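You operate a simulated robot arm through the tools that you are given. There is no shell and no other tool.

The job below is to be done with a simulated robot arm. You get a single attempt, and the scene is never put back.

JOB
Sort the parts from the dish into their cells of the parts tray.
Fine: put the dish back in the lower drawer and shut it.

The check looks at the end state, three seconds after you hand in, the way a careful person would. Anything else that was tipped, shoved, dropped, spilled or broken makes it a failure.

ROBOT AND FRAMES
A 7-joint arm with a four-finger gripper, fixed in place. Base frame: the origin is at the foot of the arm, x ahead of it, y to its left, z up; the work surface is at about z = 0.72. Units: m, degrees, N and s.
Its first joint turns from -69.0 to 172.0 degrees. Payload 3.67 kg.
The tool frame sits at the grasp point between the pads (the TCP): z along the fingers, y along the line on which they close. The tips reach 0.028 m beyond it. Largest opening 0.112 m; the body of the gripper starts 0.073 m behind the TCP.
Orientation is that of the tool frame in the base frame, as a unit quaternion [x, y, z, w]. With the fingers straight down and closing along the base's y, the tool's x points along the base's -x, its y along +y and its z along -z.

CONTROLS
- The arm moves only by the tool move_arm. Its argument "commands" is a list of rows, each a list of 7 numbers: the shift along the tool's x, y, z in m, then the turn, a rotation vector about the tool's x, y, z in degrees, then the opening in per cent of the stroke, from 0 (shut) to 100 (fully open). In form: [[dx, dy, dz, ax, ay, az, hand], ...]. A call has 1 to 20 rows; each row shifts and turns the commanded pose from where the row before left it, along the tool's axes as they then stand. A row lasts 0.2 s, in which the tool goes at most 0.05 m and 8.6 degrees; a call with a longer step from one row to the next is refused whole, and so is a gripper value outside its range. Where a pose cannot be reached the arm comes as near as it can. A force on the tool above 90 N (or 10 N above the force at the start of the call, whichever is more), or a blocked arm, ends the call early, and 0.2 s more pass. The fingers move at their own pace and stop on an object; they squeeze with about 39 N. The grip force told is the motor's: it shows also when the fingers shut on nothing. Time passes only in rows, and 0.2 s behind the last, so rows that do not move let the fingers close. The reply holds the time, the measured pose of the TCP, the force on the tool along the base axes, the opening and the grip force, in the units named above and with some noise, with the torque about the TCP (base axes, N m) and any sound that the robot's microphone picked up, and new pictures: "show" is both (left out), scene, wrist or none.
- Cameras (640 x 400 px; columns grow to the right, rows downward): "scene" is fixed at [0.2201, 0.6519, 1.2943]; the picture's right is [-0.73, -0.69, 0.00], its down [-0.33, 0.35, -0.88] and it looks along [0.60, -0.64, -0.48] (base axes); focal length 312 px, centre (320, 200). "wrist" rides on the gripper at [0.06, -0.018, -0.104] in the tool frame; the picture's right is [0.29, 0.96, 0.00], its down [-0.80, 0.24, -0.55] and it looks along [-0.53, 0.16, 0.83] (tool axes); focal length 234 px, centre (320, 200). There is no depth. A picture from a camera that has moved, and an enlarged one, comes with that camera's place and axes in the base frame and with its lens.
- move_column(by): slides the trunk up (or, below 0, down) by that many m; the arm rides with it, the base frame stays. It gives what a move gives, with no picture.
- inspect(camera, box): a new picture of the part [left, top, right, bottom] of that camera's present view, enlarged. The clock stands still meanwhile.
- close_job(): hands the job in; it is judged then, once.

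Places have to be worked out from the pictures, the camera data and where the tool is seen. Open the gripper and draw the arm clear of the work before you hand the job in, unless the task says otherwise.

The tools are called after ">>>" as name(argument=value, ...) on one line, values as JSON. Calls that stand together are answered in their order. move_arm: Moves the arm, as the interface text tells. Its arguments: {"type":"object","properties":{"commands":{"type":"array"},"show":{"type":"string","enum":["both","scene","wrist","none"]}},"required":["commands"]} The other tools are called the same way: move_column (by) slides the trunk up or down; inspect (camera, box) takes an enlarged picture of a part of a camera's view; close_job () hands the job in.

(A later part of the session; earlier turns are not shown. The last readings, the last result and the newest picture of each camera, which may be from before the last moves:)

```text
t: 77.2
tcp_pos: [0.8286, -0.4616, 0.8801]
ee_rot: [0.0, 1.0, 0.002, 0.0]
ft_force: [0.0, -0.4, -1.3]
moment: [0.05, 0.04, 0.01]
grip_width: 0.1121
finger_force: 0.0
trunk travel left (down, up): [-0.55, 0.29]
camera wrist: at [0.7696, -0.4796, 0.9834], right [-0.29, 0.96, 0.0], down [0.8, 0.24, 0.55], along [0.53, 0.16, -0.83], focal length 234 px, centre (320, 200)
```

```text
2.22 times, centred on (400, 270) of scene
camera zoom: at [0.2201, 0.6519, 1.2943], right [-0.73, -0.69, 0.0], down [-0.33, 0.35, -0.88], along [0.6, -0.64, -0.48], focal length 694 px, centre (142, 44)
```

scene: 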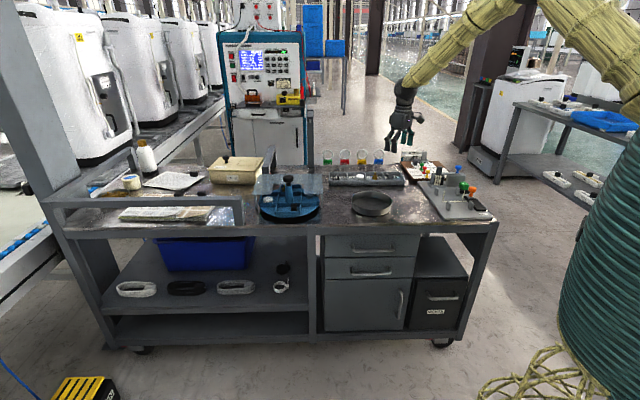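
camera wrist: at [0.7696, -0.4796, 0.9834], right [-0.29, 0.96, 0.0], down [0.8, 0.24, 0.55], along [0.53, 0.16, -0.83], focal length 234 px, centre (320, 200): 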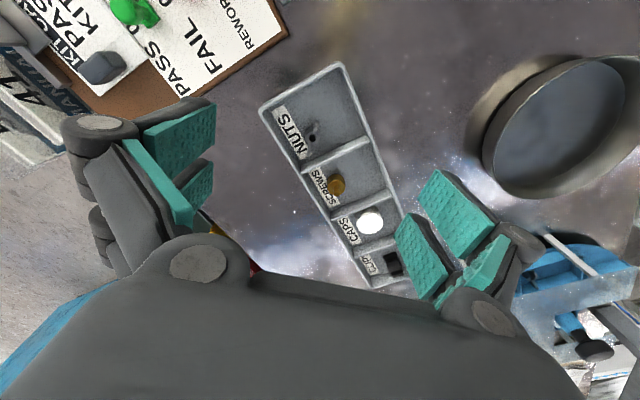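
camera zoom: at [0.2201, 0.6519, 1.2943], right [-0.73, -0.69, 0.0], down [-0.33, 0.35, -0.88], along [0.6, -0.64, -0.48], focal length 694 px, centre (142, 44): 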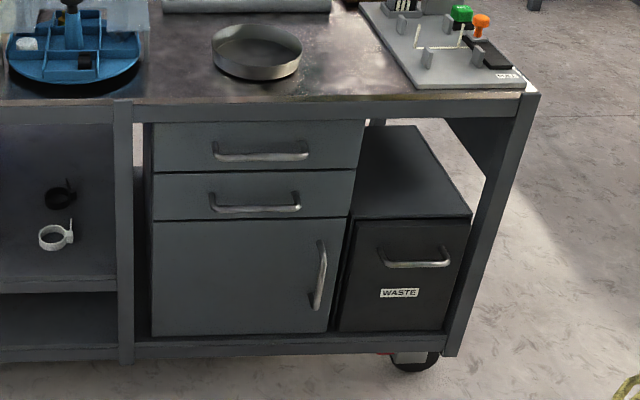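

All is sorted, so I bring the hand out in front of the table: up to z ≈ 1.0, turned to 44.5° so its closing axis is square to the drawer front, ending at about (0.57, 0.01).

>>> move_arm(commands=[[0, 0, -0.02, 0, 0, -7.4, 60], [0, 0, -0.02, 0, 0, -7.4, 60], [0, 0, -0.02, 0, 0, -7.4, 60], [0, 0, -0.02, 0, 0, -7.4, 60], [0, 0, -0.02, 0, 0, -7.4, 60], [0, 0, -0.02, 0, 0, -7.5, 60], [-0.01125, 0.0398, 0, 0, 0, 0, 60], [-0.01125, 0.0398, 0, 0, 0, 0, 60], [-0.01125, 0.0398, 0, 0, 0, 0, 60], [-0.01125, 0.0398, 0, 0, 0, 0, 60], [-0.01125, 0.0398, 0, 0, 0, 0, 60], [-0.01125, 0.0398, 0, 0, 0, 0, 60], [-0.01125, 0.0398, 0, 0, 0, 0, 60], [-0.01125, 0.0398, 0, 0, 0, 0, 60], [-0.01125, 0.0398, 0, 0, 0, 0, 60], [-0.01125, 0.0398, 0, 0, 0, 0, 60], [-0.01125, 0.0398, 0, 0, 0, 0, 60], [-0.01125, 0.0398, 0, 0, 0, 0, 60], [-0.01125, 0.0398, 0, 0, 0, 0, 60], [0, 0, 0, 0, 0, 0, 60]])

```text
t: 81.4
tcp_pos: [0.5688, 0.009, 1.0028]
ee_rot: [-0.378, 0.926, 0.001, 0.0]
ft_force: [-0.7, 0.7, 0.3]
moment: [0.01, 0.03, -0.03]
grip_width: 0.0674
finger_force: 0.0
trunk travel left (down, up): [-0.55, 0.29]
camera wrist: at [0.5402, -0.0455, 1.1055], right [-0.88, 0.48, 0.0], down [0.4, 0.73, 0.56], along [0.27, 0.49, -0.83], focal length 234 px, centre (320, 200)
```

scene: 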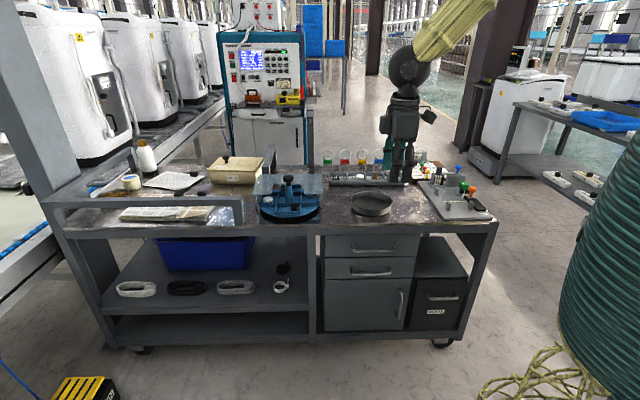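
wrist: 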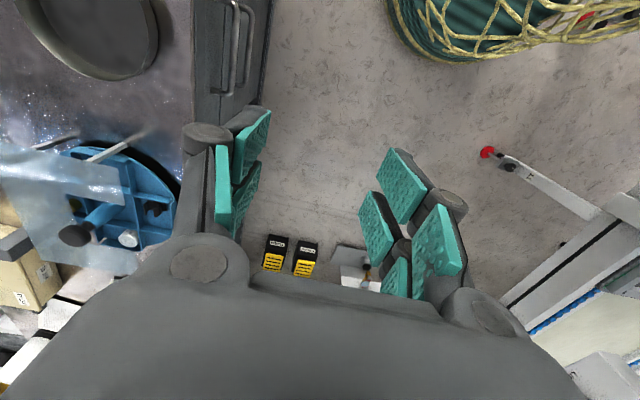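

From up here the wrist camera sees both drawer handles from above. I enlarge to measure them.

>>> inspect(camera="wrist", box=[160, 0, 300, 110])

```text
3.64 times, centred on (230, 55) of wrist
camera zoom: at [0.5402, -0.0455, 1.1055], right [-0.88, 0.48, 0.0], down [0.4, 0.73, 0.56], along [0.27, 0.49, -0.83], focal length 852 px, centre (647, 727)
```

zoom: 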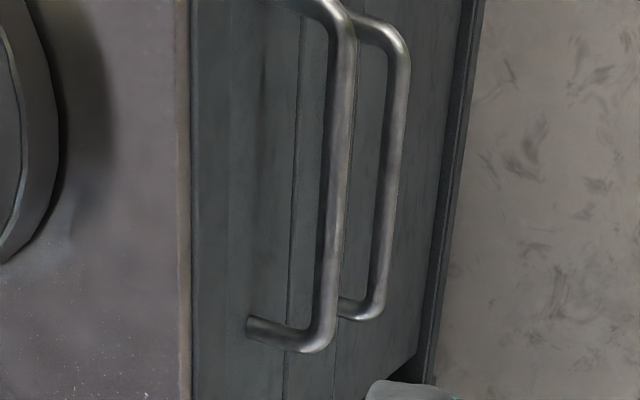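

Combining both cameras, the lower handle bar runs along the front at about (0.682, -0.117, 0.504), about 0.02 m proud of the table edge. I pitch the tool 90° so the fingers point horizontally at the drawers and close vertically.

>>> move_arm(commands=[[0, 0, 0, 8.18, 0, 0, 60], [0, 0, 0, 8.18, 0, 0, 60], [0, 0, 0, 8.18, 0, 0, 60], [0, 0, 0, 8.18, 0, 0, 60], [0, 0, 0, 8.18, 0, 0, 60], [0, 0, 0, 8.18, 0, 0, 60], [0, 0, 0, 8.18, 0, 0, 60], [0, 0, 0, 8.18, 0, 0, 60], [0, 0, 0, 8.18, 0, 0, 60], [0, 0, 0, 8.18, 0, 0, 60], [0, 0, 0, 8.2, 0, 0, 60], [0, 0, 0, 0, 0, 0, 60], [0, 0, 0, 0, 0, 0, 60]])

```text
t: 83.6
tcp_pos: [0.588, -0.013, 1.0452]
ee_rot: [-0.243, 0.752, -0.559, 0.252]
ft_force: [-0.7, -1.0, 0.3]
moment: [-0.02, 0.03, -0.03]
grip_width: 0.0671
finger_force: 0.1
trunk travel left (down, up): [-0.55, 0.29]
stopped in row 10: the arm was blocked; the commanded pose is now the measured one
camera wrist: at [0.4763, 0.0185, 1.0811], right [-0.3, 0.06, -0.95], down [0.22, 0.97, -0.01], along [0.93, -0.21, -0.3], focal length 234 px, centre (320, 200)
```

scene: 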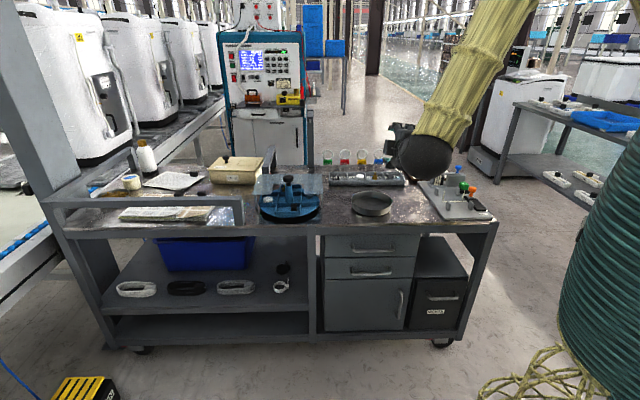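
wrist: 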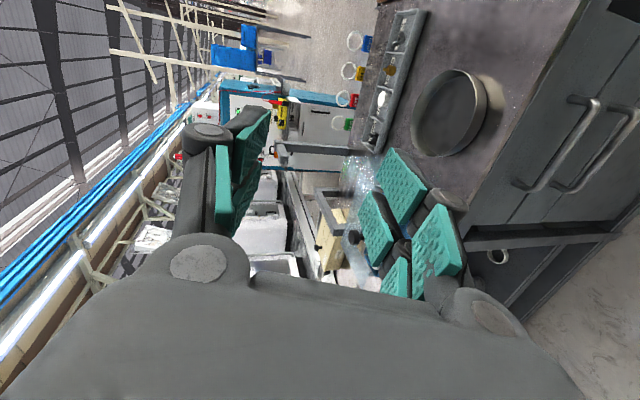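

The wrist reached its limit at about 75° of pitch, so a fully horizontal hand isn't possible here. A round bar can be gripped at 60° pitch just as well. I set a clean 60° pitch and test reach by pulling back about 0.1 m, as opening the drawer will need.

>>> move_arm(commands=[[0, 0, 0, -5.26, -0.77, -2.53, 60], [0, 0, 0, -5.26, -0.77, -2.53, 60], [0, 0, 0, -5.26, -0.77, -2.53, 60], [0, 0, 0, 0, 0, 0, 60], [0, 0.0175, -0.0303, 0, 0, 0, 60], [0, 0.0175, -0.0303, 0, 0, 0, 60], [0, 0.0175, -0.0303, 0, 0, 0, 60], [0, 0, 0, 0, 0, 0, 60]])

```text
t: 85.4
tcp_pos: [0.5132, 0.0581, 1.0365]
ee_rot: [-0.335, 0.833, -0.406, 0.171]
ft_force: [0.0, 0.3, 0.0]
moment: [0.01, 0.04, -0.03]
grip_width: 0.0674
finger_force: 0.0
trunk travel left (down, up): [-0.55, 0.29]
camera wrist: at [0.4205, 0.0653, 1.1121], right [-0.61, 0.23, -0.76], down [0.16, 0.97, 0.16], along [0.78, -0.03, -0.63], focal length 234 px, centre (320, 200)
```

scene: 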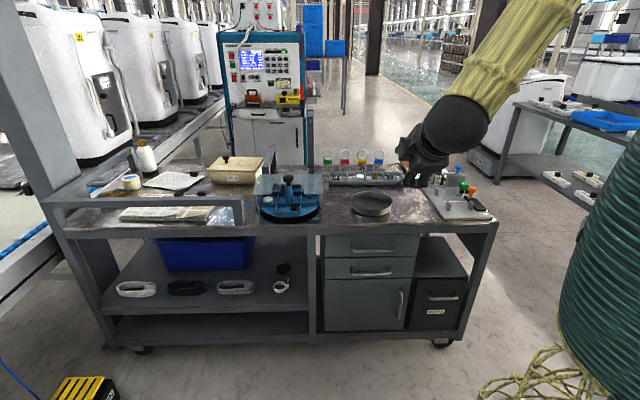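
wrist: 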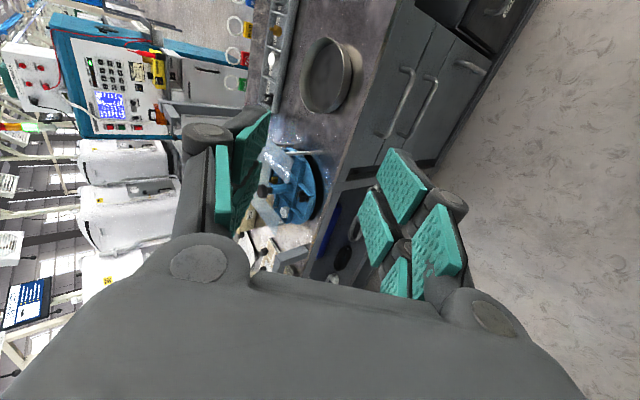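

Close in, the wrist allows only about 52° of pitch, so I use 45° for the whole drawer motion. I set that pitch here, clear of the table front, and then lower the trunk.

>>> move_arm(commands=[[0, 0, 0, -7.5, 0, 0, 50], [0, 0, 0, -7.5, 0, 0, 50], [0, 0, 0, 0, 0, 0, 50], [0, 0, 0, 0, 0, 0, 50]], show="none")

```text
t: 86.4
tcp_pos: [0.5105, 0.0598, 1.0427]
ee_rot: [-0.357, 0.86, -0.336, 0.14]
ft_force: [-0.3, 0.4, -0.4]
moment: [0.02, -0.05, 0.01]
grip_width: 0.056
finger_force: 0.1
trunk travel left (down, up): [-0.55, 0.29]
```

The pose is clean now: pitch about 43° and level along the drawer front. I lower the trunk by 0.52 m.

>>> move_column(by=-0.52)

>>> inspect(camera="wrist", box=[0, 0, 640, 400])

>>> inspect(camera="scene", box=[290, 120, 530, 300])

```text
refused: -0.52 is not a number from -0.4 to 0.4
```

```text
1.00 times, centred on (320, 200) of wrist (not enlarged: the box is as wide or as high as the picture)
camera zoom: at [0.4285, 0.0576, 1.1298], right [-0.7, 0.29, -0.65], down [0.17, 0.95, 0.25], along [0.69, 0.06, -0.72], focal length 234 px, centre (320, 200)
```

zoom: 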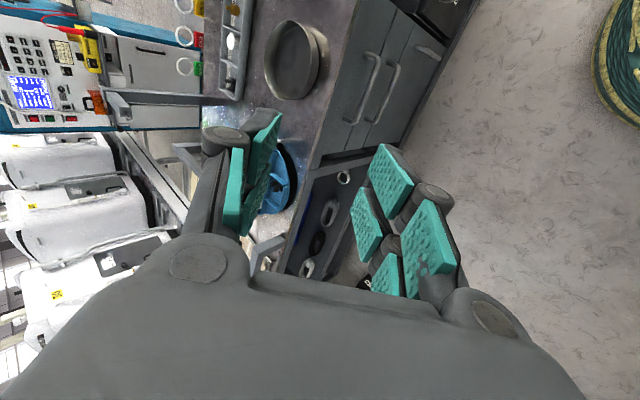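

```text
2.22 times, centred on (410, 210) of scene
camera zoom: at [0.2201, 0.6519, 1.2943], right [-0.73, -0.69, 0.0], down [-0.33, 0.35, -0.88], along [0.6, -0.64, -0.48], focal length 694 px, centre (120, 178)
```

zoom: 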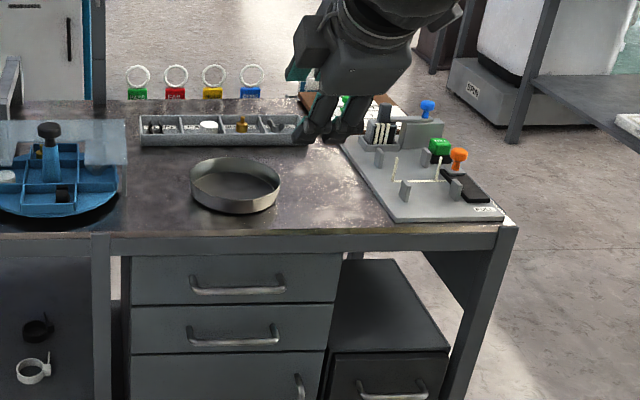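

The trunk moves at most 0.4 m per call, so I go down 0.3 m first and check, well clear of the table front.

>>> move_column(by=-0.3)

>>> inspect(camera="wrist", box=[0, 0, 640, 400])

>>> inspect(camera="scene", box=[290, 120, 530, 300])

```text
t: 89.4
tcp_pos: [0.5114, 0.0608, 0.7408]
ee_rot: [-0.357, 0.859, -0.338, 0.142]
ft_force: [0.3, 0.2, -0.1]
moment: [0.0, -0.01, -0.02]
grip_width: 0.0559
finger_force: 0.0
trunk travel left (down, up): [-0.25, 0.59]
```

```text
1.00 times, centred on (320, 200) of wrist (not enlarged: the box is as wide or as high as the picture)
camera zoom: at [0.4286, 0.0592, 0.8291], right [-0.7, 0.29, -0.65], down [0.17, 0.96, 0.24], along [0.7, 0.06, -0.72], focal length 234 px, centre (320, 200)
```

zoom: 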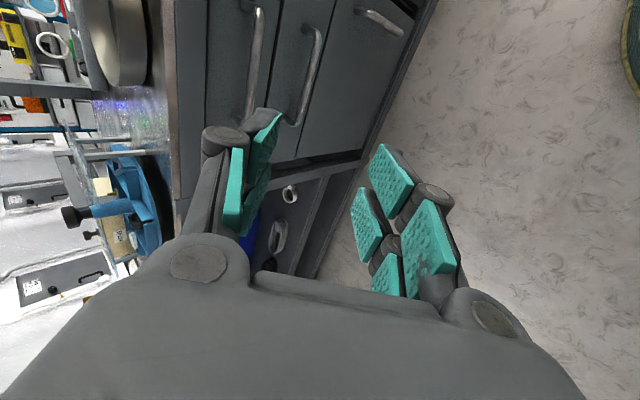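

```text
2.22 times, centred on (410, 210) of scene
camera zoom: at [0.2201, 0.6519, 1.2943], right [-0.73, -0.69, 0.0], down [-0.33, 0.35, -0.88], along [0.6, -0.64, -0.48], focal length 694 px, centre (120, 178)
```

zoom: 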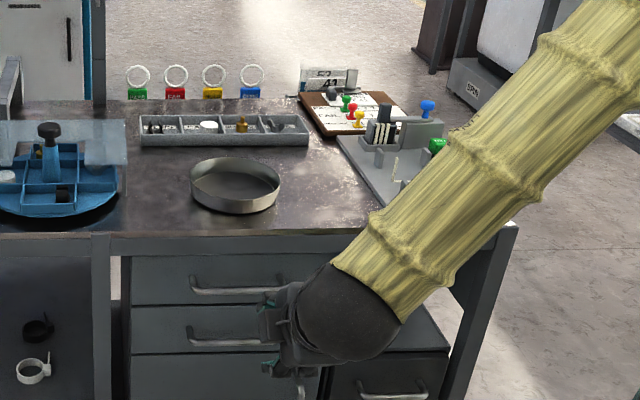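

The trunk went down cleanly. I measure the lower handle from this new viewpoint.

>>> inspect(camera="wrist", box=[220, 0, 350, 140])

```text
2.86 times, centred on (285, 70) of wrist
camera zoom: at [0.4286, 0.0592, 0.8291], right [-0.7, 0.29, -0.65], down [0.17, 0.96, 0.24], along [0.7, 0.06, -0.72], focal length 669 px, centre (420, 571)
```

zoom: 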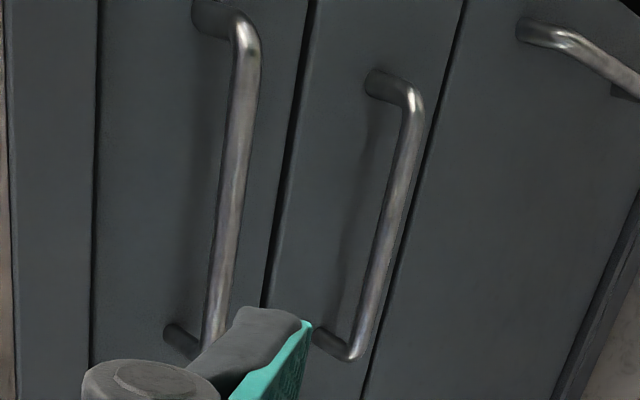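

Three sightlines put the lower bar at about 0.561 m along the front normal and z ≈ 0.513, centred at (0.680, -0.118), with a gap of roughly 28 mm behind it. I lower the trunk another 0.22 m, still clear in front.

>>> move_column(by=-0.22)

>>> inspect(camera="wrist", box=[0, 0, 640, 400])

```text
t: 91.7
tcp_pos: [0.5111, 0.0612, 0.5231]
ee_rot: [-0.359, 0.857, -0.342, 0.142]
ft_force: [-0.1, 0.5, -0.3]
moment: [0.01, 0.0, 0.01]
grip_width: 0.0557
finger_force: 0.0
trunk travel left (down, up): [-0.03, 0.81]
```

```text
1.00 times, centred on (320, 200) of wrist (not enlarged: the box is as wide or as high as the picture)
camera zoom: at [0.4282, 0.0597, 0.6091], right [-0.7, 0.28, -0.66], down [0.16, 0.96, 0.24], along [0.7, 0.06, -0.71], focal length 234 px, centre (320, 200)
```

zoom: 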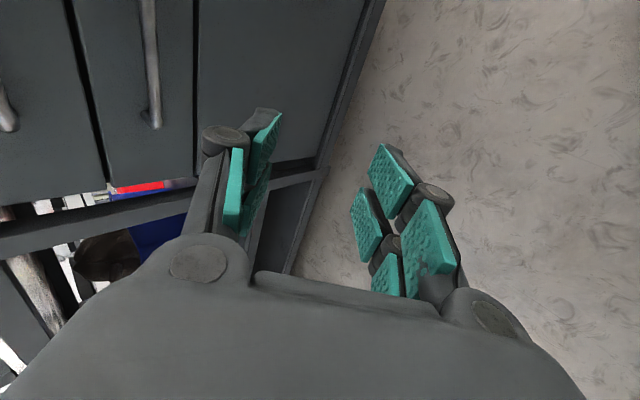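

>>> inspect(camera="wrist", box=[90, 0, 250, 140])

```text
2.86 times, centred on (170, 70) of wrist
camera zoom: at [0.4282, 0.0597, 0.6091], right [-0.7, 0.28, -0.66], down [0.16, 0.96, 0.24], along [0.7, 0.06, -0.71], focal length 669 px, centre (749, 571)
```

zoom: 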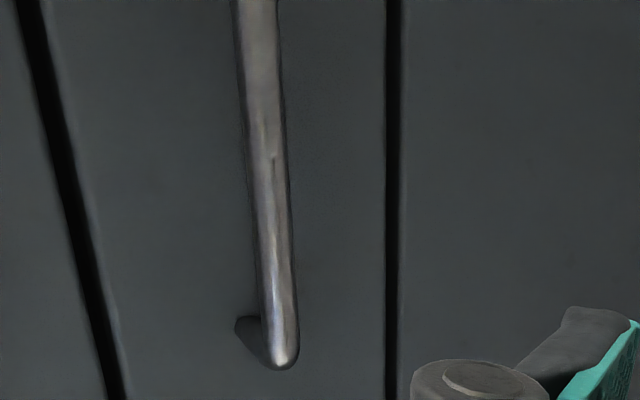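

A fourth sightline refines the bar to z ≈ 0.521. I narrow the fingers to 22 % and move to a pre-grasp point 0.08 m back along the approach line, then look.

>>> move_arm(commands=[[0.0018, -0.0341, 0.0133, 0, 0, 0, 40], [0.0018, -0.0341, 0.0133, 0, 0, 0, 22], [0.0018, -0.0341, 0.0133, 0, 0, 0, 22], [0.0018, -0.0341, 0.0133, 0, 0, 0, 22], [0.0017, -0.0339, 0.0133, 0, 0, 0, 22], [0, 0, 0, 0, 0, 0, 22], [0, 0, 0, 0, 0, 0, 22]])

>>> inspect(camera="wrist", box=[200, 30, 440, 230])

>>> inspect(camera="scene", box=[310, 200, 430, 300])

```text
t: 93.3
tcp_pos: [0.6232, -0.0624, 0.5982]
ee_rot: [-0.358, 0.851, -0.354, 0.149]
ft_force: [0.4, -0.7, -0.2]
moment: [0.0, 0.03, -0.02]
grip_width: 0.0246
finger_force: 0.1
trunk travel left (down, up): [-0.03, 0.81]
camera wrist: at [0.5385, -0.062, 0.6839], right [-0.68, 0.27, -0.68], down [0.16, 0.96, 0.22], along [0.71, 0.05, -0.7], focal length 234 px, centre (320, 200)
```

scene: 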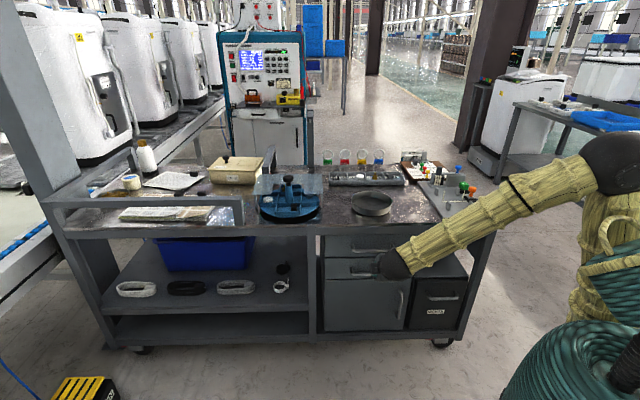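
wrist: 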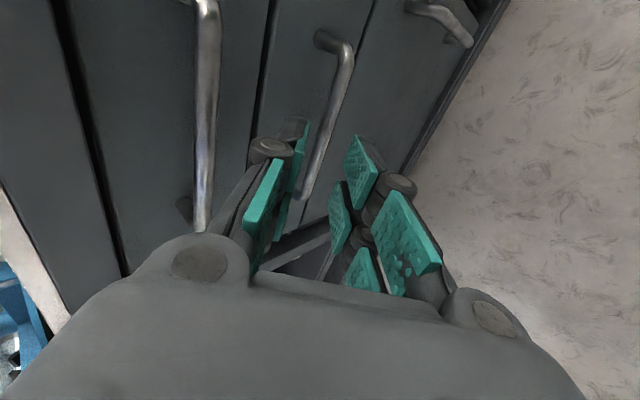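

```text
2.00 times, centred on (320, 130) of wrist
camera zoom: at [0.5385, -0.062, 0.6839], right [-0.68, 0.27, -0.68], down [0.16, 0.96, 0.22], along [0.71, 0.05, -0.7], focal length 468 px, centre (320, 340)
```

zoom: 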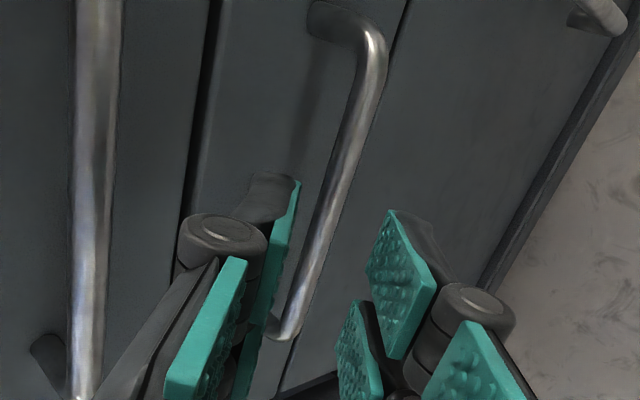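

```text
4.00 times, centred on (370, 250) of scene
camera zoom: at [0.2201, 0.6519, 1.2943], right [-0.73, -0.69, 0.0], down [-0.33, 0.35, -0.88], along [0.6, -0.64, -0.48], focal length 1249 px, centre (120, 0)
```

zoom: 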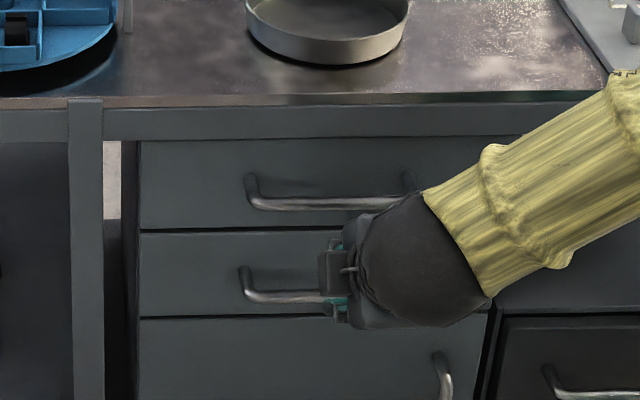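

The bar lies 0.104 m ahead and only 5 mm off the hand axis, and all sightlines agree on z ≈ 0.521. I correct the offset and advance 0.05 m, then check again.

>>> move_arm(commands=[[0, 0.005, 0, 0, 0, 0, 22], [0, 0, 0.02, 0, 0, 0, 22], [0, 0, 0.02, 0, 0, 0, 22], [0, 0, 0.01, 0, 0, 0, 22], [0, 0, 0, 0, 0, 0, 22]], show="wrist")

>>> inspect(camera="wrist", box=[200, 30, 440, 230])

```text
t: 94.5
tcp_pos: [0.6491, -0.092, 0.5529]
ee_rot: [-0.351, 0.869, -0.318, 0.145]
ft_force: [0.6, 0.0, -0.3]
moment: [-0.03, 0.01, -0.06]
grip_width: 0.0247
finger_force: 0.1
trunk travel left (down, up): [-0.03, 0.81]
camera wrist: at [0.5671, -0.096, 0.6393], right [-0.7, 0.33, -0.64], down [0.18, 0.94, 0.28], along [0.69, 0.08, -0.72], focal length 234 px, centre (320, 200)
```

wrist: 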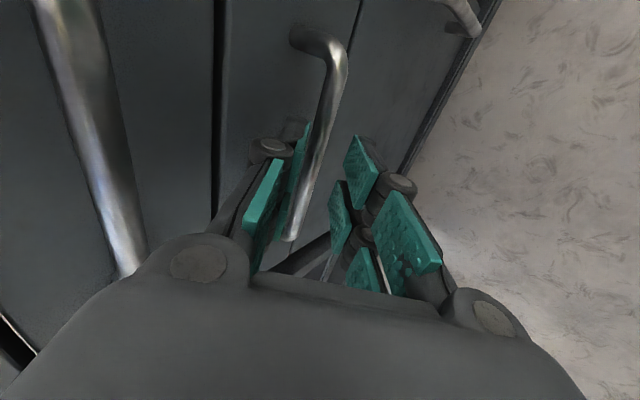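

```text
2.00 times, centred on (320, 130) of wrist
camera zoom: at [0.5671, -0.096, 0.6393], right [-0.7, 0.33, -0.64], down [0.18, 0.94, 0.28], along [0.69, 0.08, -0.72], focal length 468 px, centre (320, 340)
```

zoom: 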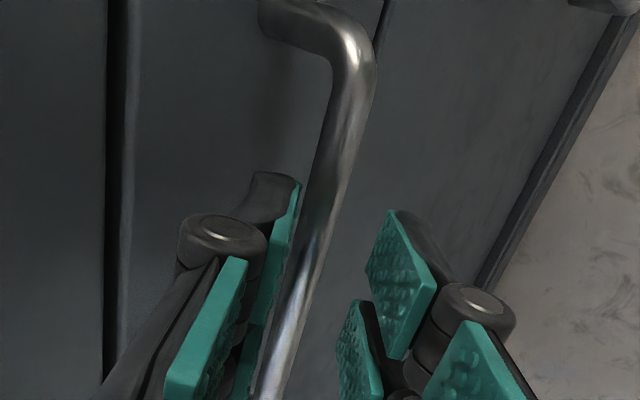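

The measured orientation differs a little from what I commanded. I wait a moment to see whether the arm is still settling.

>>> move_arm(commands=[[0, 0, 0, 0, 0, 0, 22], [0, 0, 0, 0, 0, 0, 22], [0, 0, 0, 0, 0, 0, 22]], show="none")

```text
t: 95.3
tcp_pos: [0.6457, -0.0865, 0.5342]
ee_rot: [-0.362, 0.862, -0.329, 0.13]
ft_force: [-22.4, 9.6, 38.9]
moment: [-0.22, -1.38, 0.23]
grip_width: 0.0289
finger_force: 4.4
trunk travel left (down, up): [-0.03, 0.81]
```

The hand drifted down without a command and now shows about 45 N of contact. I look before doing anything else.

>>> inspect(camera="wrist", box=[0, 0, 640, 400])

>>> inspect(camera="scene", box=[0, 0, 640, 400])

>>> inspect(camera="scene", box=[310, 180, 470, 300])

```text
1.00 times, centred on (320, 200) of wrist (not enlarged: the box is as wide or as high as the picture)
camera zoom: at [0.566, -0.089, 0.624], right [-0.72, 0.3, -0.63], down [0.18, 0.95, 0.24], along [0.67, 0.06, -0.74], focal length 234 px, centre (320, 200)
```

zoom: 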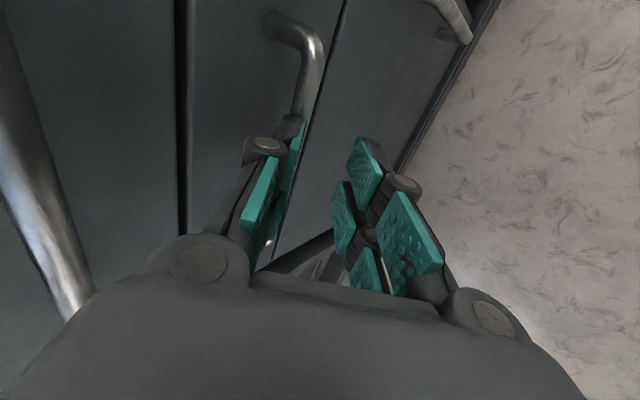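

```text
1.00 times, centred on (320, 200) of scene (not enlarged: the box is as wide or as high as the picture)
camera zoom: at [0.2201, 0.6519, 1.2943], right [-0.73, -0.69, 0.0], down [-0.33, 0.35, -0.88], along [0.6, -0.64, -0.48], focal length 312 px, centre (320, 200)
```

zoom: 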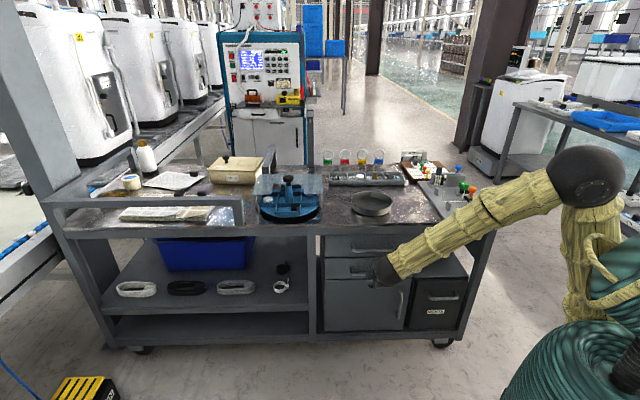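

```text
3.33 times, centred on (390, 240) of scene
camera zoom: at [0.2201, 0.6519, 1.2943], right [-0.73, -0.69, 0.0], down [-0.33, 0.35, -0.88], along [0.6, -0.64, -0.48], focal length 1041 px, centre (87, 67)
```

zoom: 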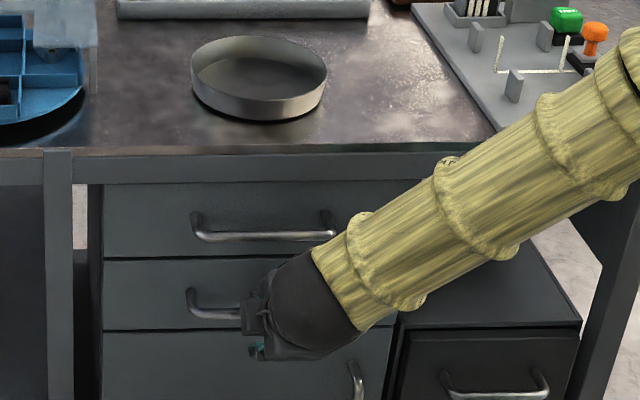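

The inner finger landed on the outside of the bar and is pressing on it; the drawer itself hasn't moved. I back straight up 0.04 m to release the load and watch whether the pose holds steady.

>>> move_arm(commands=[[0, -0.0141, -0.0141, 0, 0, 0, 22], [0, -0.0141, -0.0141, 0, 0, 0, 22], [0, 0, 0, 0, 0, 0, 22], [0, 0, 0, 0, 0, 0, 22]], show="none")

>>> inspect(camera="wrist", box=[0, 0, 640, 400])

```text
t: 96.3
tcp_pos: [0.6487, -0.0865, 0.5971]
ee_rot: [-0.357, 0.856, -0.344, 0.145]
ft_force: [-0.7, 0.0, -1.6]
moment: [-0.01, 0.0, 0.01]
grip_width: 0.0245
finger_force: 0.1
trunk travel left (down, up): [-0.03, 0.81]
```

```text
1.00 times, centred on (320, 200) of wrist (not enlarged: the box is as wide or as high as the picture)
camera zoom: at [0.5646, -0.0883, 0.6826], right [-0.69, 0.28, -0.66], down [0.16, 0.96, 0.24], along [0.7, 0.06, -0.71], focal length 234 px, centre (320, 200)
```

zoom: 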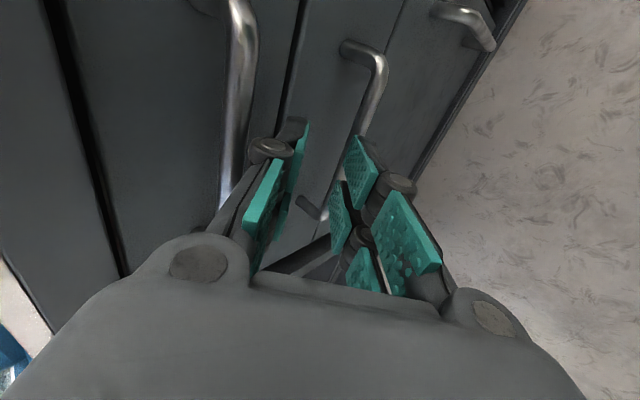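

The hand is free and exactly on command again at z ≈ 0.598, so the arm is unstable in this folded-up posture lower down. I retreat from the drawer front and raise the trunk 0.25 m, so the arm can reach down less folded.

>>> move_arm(commands=[[0, 0.0212, -0.0212, 0, 0, 0, 22], [0, 0.0212, -0.0212, 0, 0, 0, 22], [0, 0.0212, -0.0212, 0, 0, 0, 22], [0, 0, 0, 0, 0, 0, 22]], show="none")

>>> move_column(by=0.25)

```text
t: 97.3
tcp_pos: [0.5837, -0.0207, 0.6022]
ee_rot: [-0.358, 0.851, -0.354, 0.15]
ft_force: [1.0, 0.2, 0.0]
moment: [0.02, -0.02, -0.02]
grip_width: 0.0247
finger_force: 0.0
trunk travel left (down, up): [-0.03, 0.81]
```

```text
t: 99.9
tcp_pos: [0.5832, -0.0206, 0.8507]
ee_rot: [-0.358, 0.852, -0.353, 0.149]
ft_force: [-0.9, -0.4, 0.6]
moment: [-0.01, -0.02, -0.03]
grip_width: 0.0245
finger_force: 0.1
trunk travel left (down, up): [-0.28, 0.56]
```

Now I lower the arm itself by about 0.28 m at this stand-off and check that the pose follows exactly.

>>> move_arm(commands=[[0, 0.0247, 0.0247, 0, 0, 0, 22], [0, 0.0247, 0.0247, 0, 0, 0, 22], [0, 0.0247, 0.0247, 0, 0, 0, 22], [0, 0.0247, 0.0247, 0, 0, 0, 22], [0, 0.0247, 0.0247, 0, 0, 0, 22], [0, 0.0247, 0.0247, 0, 0, 0, 22], [0, 0.0247, 0.0247, 0, 0, 0, 22], [0, 0.0247, 0.0247, 0, 0, 0, 22], [0, 0, 0, 0, 0, 0, 22], [0, 0, 0, 0, 0, 0, 22]])

```text
t: 101.5
tcp_pos: [0.6017, -0.029, 0.6455]
ee_rot: [-0.314, 0.881, -0.309, 0.173]
ft_force: [-0.6, 0.3, -0.2]
moment: [-0.01, -0.05, 0.02]
grip_width: 0.0245
finger_force: 0.1
trunk travel left (down, up): [-0.28, 0.56]
stopped in row 8: the arm was blocked; the commanded pose is now the measured one
camera wrist: at [0.5141, -0.0335, 0.7283], right [-0.64, 0.4, -0.66], down [0.21, 0.91, 0.35], along [0.74, 0.08, -0.67], focal length 234 px, centre (320, 200)
```

scene: 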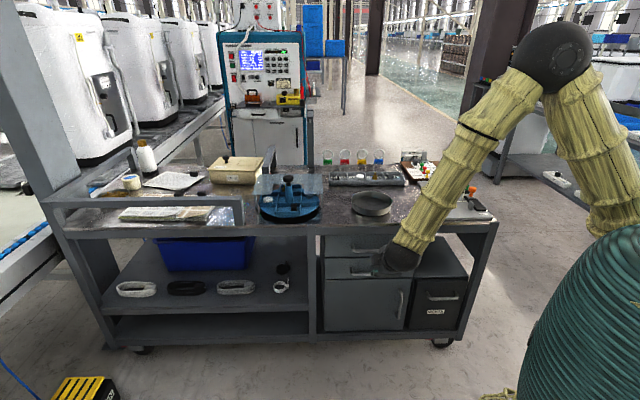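
wrist: 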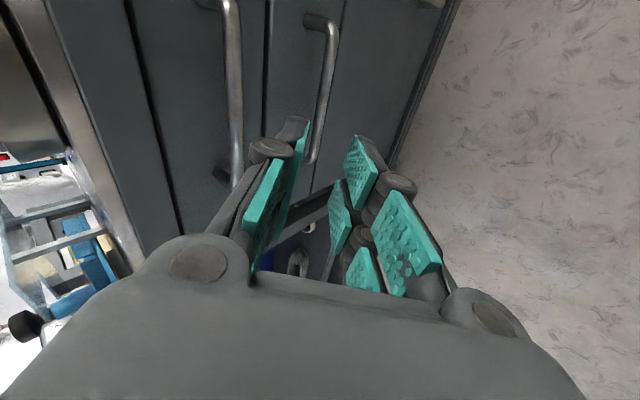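

The measured tilt suggests the last wrist joint is at its end stop. With the hand rolled half a turn about its pointing axis, that joint should sit well inside its range. I roll the hand 180° here, clear of the drawers.

>>> move_arm(commands=[[0, -0.01, -0.02, 0, 0, -8.5, 22], [0, 0, -0.02, 0, 0, -8.5, 22], [0, 0, 0, 0, 0, -8.5, 22], [0, 0, 0, 0, 0, -8.5, 22], [0, 0, 0, 0, 0, -8.5, 22], [0, 0, 0, 0, 0, -8.5, 22], [0, 0, 0, 0, 0, -8.5, 22], [0, 0, 0, 0, 0, -8.5, 22], [0, 0, 0, 0, 0, -8.5, 22], [0, 0, 0, 0, 0, -8.5, 22], [0, 0, 0, 0, 0, 0, 22]])

```text
t: 104.0
tcp_pos: [0.5936, -0.0215, 0.7028]
ee_rot: [0.823, -0.469, 0.318, 0.046]
ft_force: [0.4, 0.7, 0.4]
moment: [-0.02, -0.02, 0.0]
grip_width: 0.0249
finger_force: 0.1
trunk travel left (down, up): [-0.28, 0.56]
camera wrist: at [0.5802, -0.0164, 0.8214], right [-0.66, -0.75, -0.05], down [-0.74, 0.67, -0.07], along [0.08, -0.01, -1.0], focal length 234 px, centre (320, 200)
```

scene: 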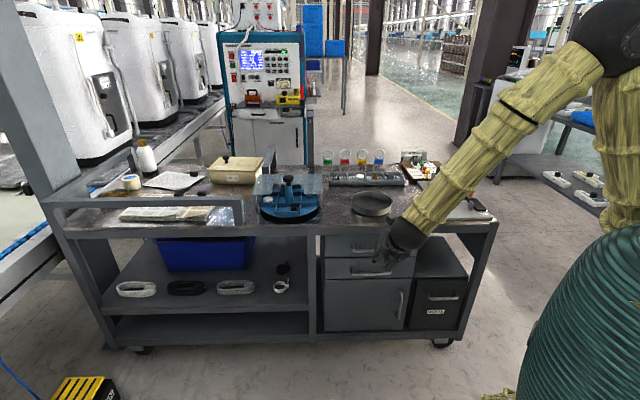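
wrist: 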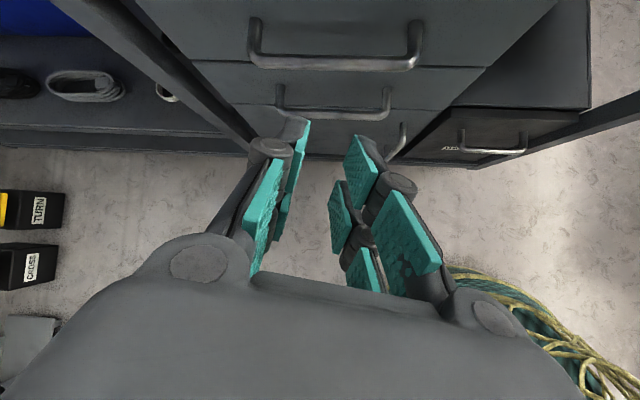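

The roll works freely and the arm's posture improved. I continue the second half of the roll.

>>> move_arm(commands=[[0, 0, 0, 0, 0, -8.5, 22], [0, 0, 0, 0, 0, -8.5, 22], [0, 0, 0, 0, 0, -8.5, 22], [0, 0, 0, 0, 0, -8.5, 22], [0, 0, 0, 0, 0, -8.5, 22], [0, 0, 0, 0, 0, -8.5, 22], [0, 0, 0, 0, 0, -8.5, 22], [0, 0, 0, 0, 0, -8.5, 22], [0, 0, 0, 0, 0, -8.5, 22], [0, 0, 0, 0, 0, -8.5, 22], [0, 0, 0, 0, 0, 0, 22], [0, 0, 0, 0, 0, 0, 22]])

```text
t: 106.5
tcp_pos: [0.5933, -0.0173, 0.7003]
ee_rot: [0.914, 0.221, 0.208, 0.268]
ft_force: [0.8, -0.7, -0.9]
moment: [0.0, 0.02, 0.01]
grip_width: 0.0245
finger_force: 0.0
trunk travel left (down, up): [-0.28, 0.56]
camera wrist: at [0.5845, 0.068, 0.7855], right [0.51, -0.58, 0.63], down [-0.86, -0.37, 0.36], along [0.03, -0.73, -0.69], focal length 234 px, centre (320, 200)
```

scene: 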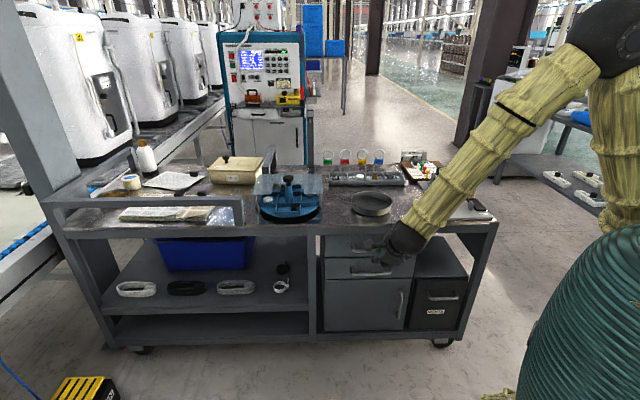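
wrist: 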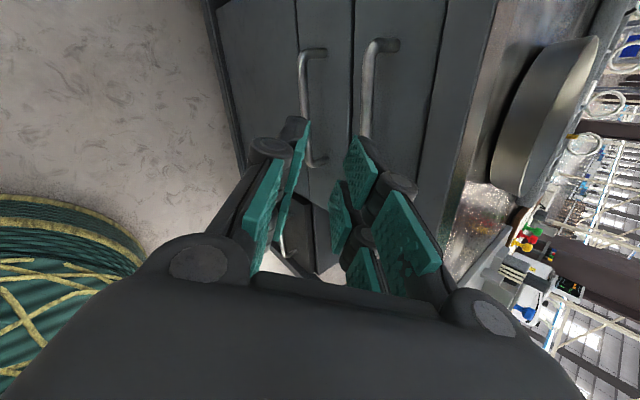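

The half roll completed. I now set a clean orientation: pitch 55°, square to the drawer front, level along the bar.

>>> move_arm(commands=[[0, 0, 0, -3.97, -0.25, -5.02, 22], [0, 0, 0, -3.97, -0.25, -5.02, 22], [0, 0, 0, -3.97, -0.25, -5.02, 22], [0, 0, 0, -3.97, -0.25, -5.02, 22], [0, 0, 0, 0, 0, 0, 22], [0, 0, 0, 0, 0, 0, 22]], show="none")

```text
t: 108.2
tcp_pos: [0.5984, -0.0261, 0.7164]
ee_rot: [0.833, 0.325, 0.186, 0.406]
ft_force: [-0.4, -0.1, -0.4]
moment: [0.03, 0.0, -0.02]
grip_width: 0.0247
finger_force: 0.1
trunk travel left (down, up): [-0.28, 0.56]
stopped in row 6: the arm was blocked; the commanded pose is now the measured one
```

The orientation is nearly right but at its limit near 53°. I ease the pitch to 45° and test going down in this flipped posture, still 0.1 m in front of the handles.

>>> move_arm(commands=[[0, 0, 0, 4.05, -0.25, -1.53, 22], [0, 0, 0, 4.05, -0.25, -1.53, 22], [0, 0, 0, 0, 0, 0, 22], [0, -0.0212, 0.0212, 0, 0, 0, 22], [0, -0.0212, 0.0212, 0, 0, 0, 22], [0, -0.0212, 0.0212, 0, 0, 0, 22], [0, 0, 0, 0, 0, 0, 22], [0, 0, 0, 0, 0, 0, 22]])

```text
t: 110.2
tcp_pos: [0.6131, -0.0352, 0.6597]
ee_rot: [0.879, 0.32, 0.166, 0.311]
ft_force: [-0.6, -0.4, -0.7]
moment: [0.04, 0.0, 0.0]
grip_width: 0.0248
finger_force: 0.1
trunk travel left (down, up): [-0.28, 0.56]
stopped in row 8: the arm was blocked; the commanded pose is now the measured one
camera wrist: at [0.5979, 0.0617, 0.7303], right [0.65, -0.39, 0.65], down [-0.75, -0.43, 0.5], along [0.09, -0.82, -0.57], focal length 234 px, centre (320, 200)
```

scene: 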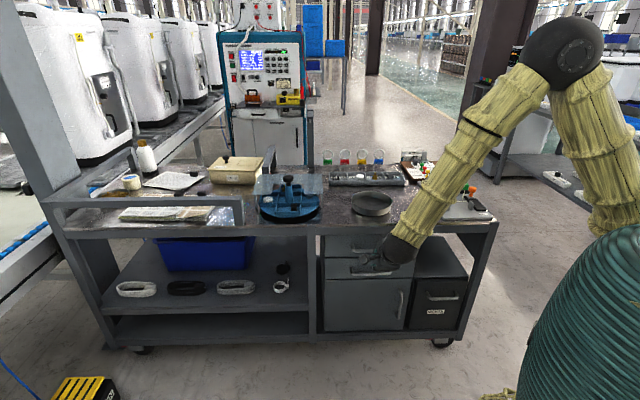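
wrist: 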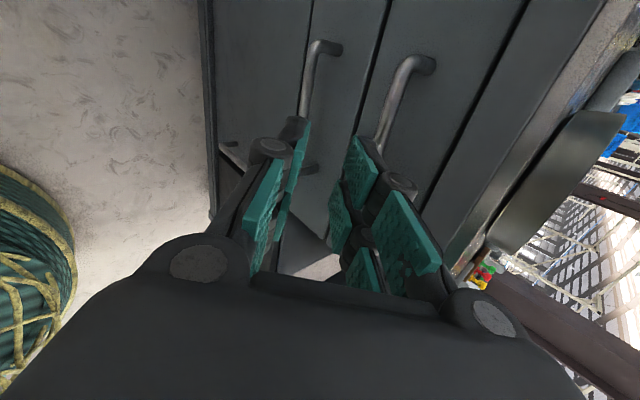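

Both hand rolls hit the same limit, so it is the forearm posture: the elbow has swung to the right and the wrist must bend sideways. I back away in front of the table, rise above its level, and turn the pointing direction forward to let the elbow relax before trying another route.

>>> move_arm(commands=[[0.002, 0.0079, -0.0394, 0, 0, 0, 22], [0.002, 0.0079, -0.0394, 0, 0, 0, 22], [0.002, 0.0079, -0.0394, 0, 0, 0, 22], [0.002, 0.0079, -0.0394, 0, 0, 0, 22], [0, 0, 0, 0.78, 5.48, -6.3, 22], [0, 0, 0, 0.78, 5.48, -6.3, 22], [0, 0, 0, 0.78, 5.48, -6.3, 22], [0, 0, 0, 0.78, 5.48, -6.3, 22], [0, 0, 0, 0.78, 5.48, -6.3, 22], [0, 0, 0, 0, 0, 0, 22], [0, 0, 0, 0, 0, 0, 22]])

```text
t: 112.5
tcp_pos: [0.5544, 0.022, 0.7967]
ee_rot: [0.705, 0.616, 0.265, 0.232]
ft_force: [-0.2, 0.2, 0.1]
moment: [0.0, -0.05, 0.0]
grip_width: 0.0246
finger_force: 0.1
trunk travel left (down, up): [-0.28, 0.56]
camera wrist: at [0.4788, 0.0843, 0.8673], right [0.74, 0.16, 0.65], down [-0.27, -0.82, 0.5], along [0.61, -0.55, -0.57], focal length 234 px, centre (320, 200)
```

scene: 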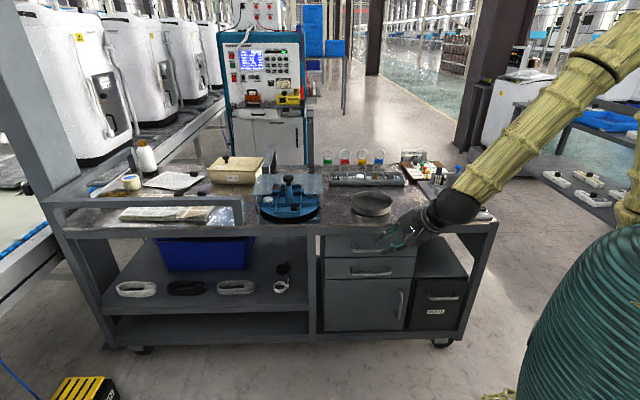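
wrist: 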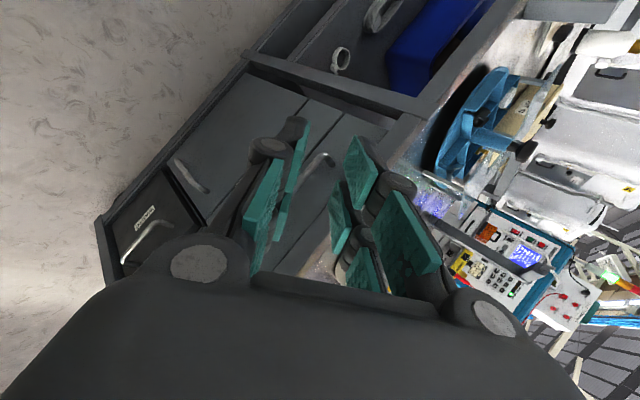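

With the tool pointing straight ahead the arm follows exactly (pitch 49°). I now raise the pitch toward 75° in this direction, to see whether the wrist passes through.

>>> move_arm(commands=[[0, 0, 0, -6.75, 0, 0, 22], [0, 0, 0, -6.75, 0, 0, 22], [0, 0, 0, -6.75, 0, 0, 22], [0, 0, 0, -6.75, 0, 0, 22], [0, 0, 0, 0, 0, 0, 22], [0, 0, 0, 0, 0, 0, 22]], show="scene")

```text
t: 114.0
tcp_pos: [0.5569, 0.0166, 0.7897]
ee_rot: [0.649, 0.531, 0.399, 0.371]
ft_force: [-0.7, 0.6, 0.2]
moment: [0.01, 0.0, 0.01]
grip_width: 0.0247
finger_force: 0.1
trunk travel left (down, up): [-0.28, 0.56]
```

scene: 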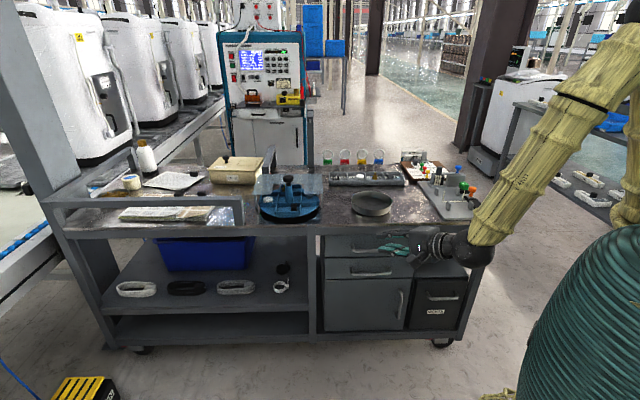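

The forward direction is limited too, because the wrist gets too near the base. But a steeper hand at 35° pitch needs far less sideways wrist bend and, by my geometry, still clears the upper handle by about 1 cm. I set that orientation and lower the trunk again.

>>> move_arm(commands=[[0, 0, 0, 4.55, -5.61, 3.14, 22], [0, 0, 0, 4.55, -5.61, 3.14, 22], [0, 0, 0, 4.55, -5.61, 3.14, 22], [0, 0, 0, 4.55, -5.61, 3.14, 22], [0, 0, 0, 4.55, -5.61, 3.14, 22], [0, 0, 0, 4.55, -5.61, 3.14, 22], [0, 0, 0, 0, 0, 0, 22], [0, 0, 0, 0, 0, 0, 22]], show="none")

>>> move_column(by=-0.2)

```text
t: 115.8
tcp_pos: [0.5534, 0.0233, 0.7975]
ee_rot: [0.869, 0.372, 0.126, 0.301]
ft_force: [0.3, 0.8, 0.9]
moment: [-0.03, -0.03, 0.01]
grip_width: 0.0244
finger_force: 0.0
trunk travel left (down, up): [-0.28, 0.56]
```

```text
t: 117.9
tcp_pos: [0.5544, 0.0214, 0.5979]
ee_rot: [0.869, 0.372, 0.125, 0.301]
ft_force: [-1.0, -0.8, 0.6]
moment: [-0.01, -0.02, -0.02]
grip_width: 0.0247
finger_force: 0.0
trunk travel left (down, up): [-0.08, 0.76]
```

Orientation: pitch 38°, square and level, and exactly as commanded. I lower the trunk 0.06 m more and move to the pre-grasp point 0.08 m back along the approach line.

>>> move_column(by=-0.06)

>>> move_arm(commands=[[-0.0033, 0.0324, 0.0064, 0, 0, 0, 22], [-0.0033, 0.0324, 0.0064, 0, 0, 0, 22], [-0.0033, 0.0324, 0.0064, 0, 0, 0, 22], [-0.0033, 0.0323, 0.0062, 0, 0, 0, 22], [0, 0, 0, 0, 0, 0, 22], [0, 0, 0, 0, 0, 0, 22], [0, 0, 0, 0, 0, 0, 22]])

>>> inspect(camera="wrist", box=[200, 30, 440, 230])

```text
t: 118.9
tcp_pos: [0.5551, 0.0225, 0.5372]
ee_rot: [0.869, 0.372, 0.125, 0.3]
ft_force: [-0.1, 0.1, -0.8]
moment: [0.01, -0.01, 0.0]
grip_width: 0.0246
finger_force: 0.1
trunk travel left (down, up): [-0.02, 0.82]
```

```text
t: 120.5
tcp_pos: [0.6314, -0.0723, 0.5958]
ee_rot: [0.869, 0.372, 0.126, 0.301]
ft_force: [-0.3, -0.1, 0.2]
moment: [0.0, -0.02, 0.01]
grip_width: 0.0246
finger_force: 0.1
trunk travel left (down, up): [-0.02, 0.82]
camera wrist: at [0.6165, 0.0276, 0.6655], right [0.75, -0.31, 0.59], down [-0.66, -0.47, 0.59], along [0.09, -0.83, -0.56], focal length 234 px, centre (320, 200)
```

scene: 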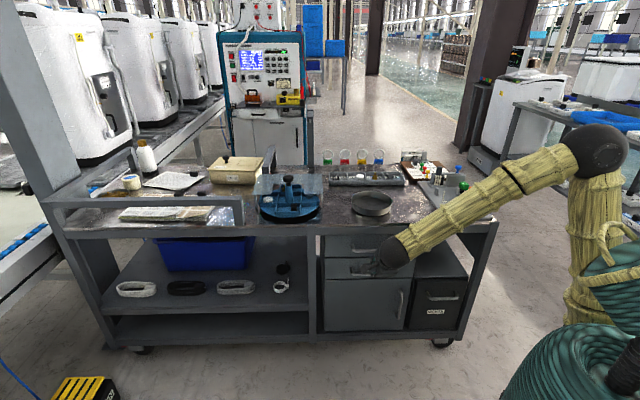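
wrist: 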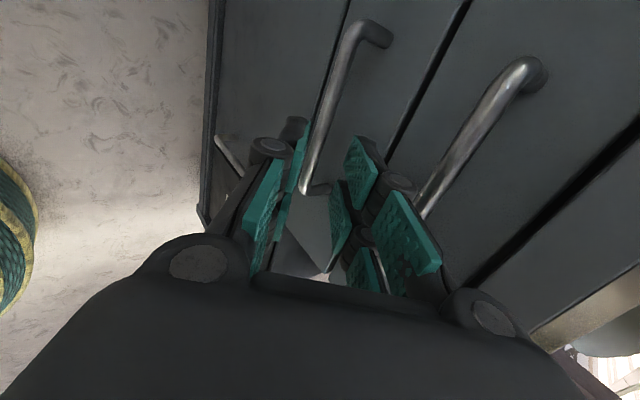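

```text
2.00 times, centred on (320, 130) of wrist
camera zoom: at [0.6165, 0.0276, 0.6655], right [0.75, -0.31, 0.59], down [-0.66, -0.47, 0.59], along [0.09, -0.83, -0.56], focal length 468 px, centre (320, 340)
```

zoom: 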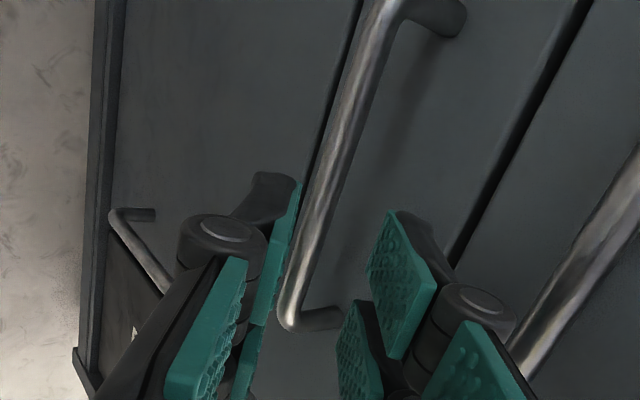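

Now the pose is exact and steady. The bar lies 0.092 m straight ahead and within 1 mm of the hand axis. I advance 0.055 m in small steps and check again.

>>> move_arm(commands=[[0, 0, 0.015, 0, 0, 0, 22], [0, 0, 0.02, 0, 0, 0, 22], [0, 0, 0.02, 0, 0, 0, 22], [0, 0, 0, 0, 0, 0, 22], [0, 0, 0, 0, 0, 0, 22]], show="wrist")

>>> inspect(camera="wrist", box=[200, 30, 440, 230])

```text
t: 121.7
tcp_pos: [0.656, -0.0939, 0.5517]
ee_rot: [0.869, 0.373, 0.126, 0.3]
ft_force: [-0.3, 0.0, -0.2]
moment: [0.0, 0.0, -0.02]
grip_width: 0.0246
finger_force: 0.1
trunk travel left (down, up): [-0.02, 0.82]
camera wrist: at [0.6412, 0.0045, 0.6218], right [0.75, -0.31, 0.59], down [-0.66, -0.47, 0.59], along [0.09, -0.83, -0.56], focal length 234 px, centre (320, 200)
```

wrist: 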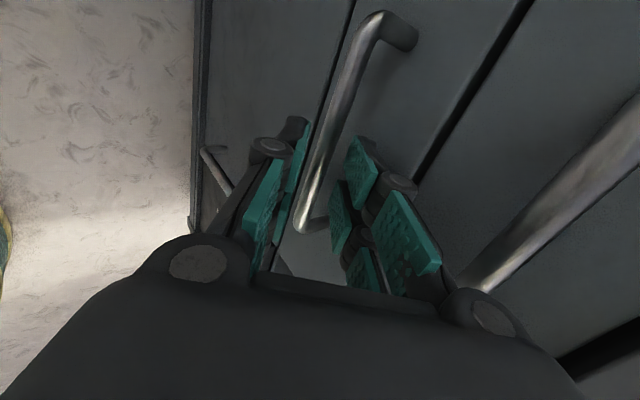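

```text
2.00 times, centred on (320, 130) of wrist
camera zoom: at [0.6412, 0.0045, 0.6218], right [0.75, -0.31, 0.59], down [-0.66, -0.47, 0.59], along [0.09, -0.83, -0.56], focal length 468 px, centre (320, 340)
```

zoom: 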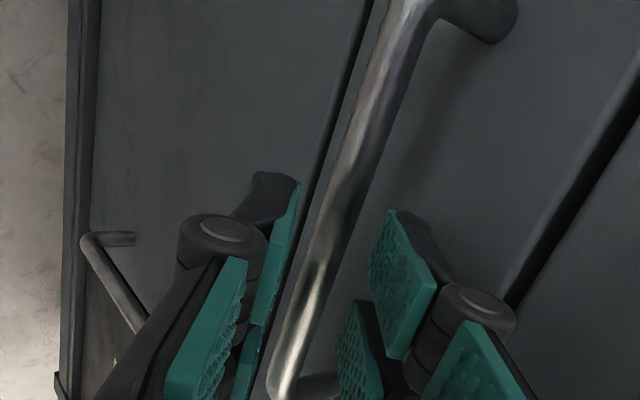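

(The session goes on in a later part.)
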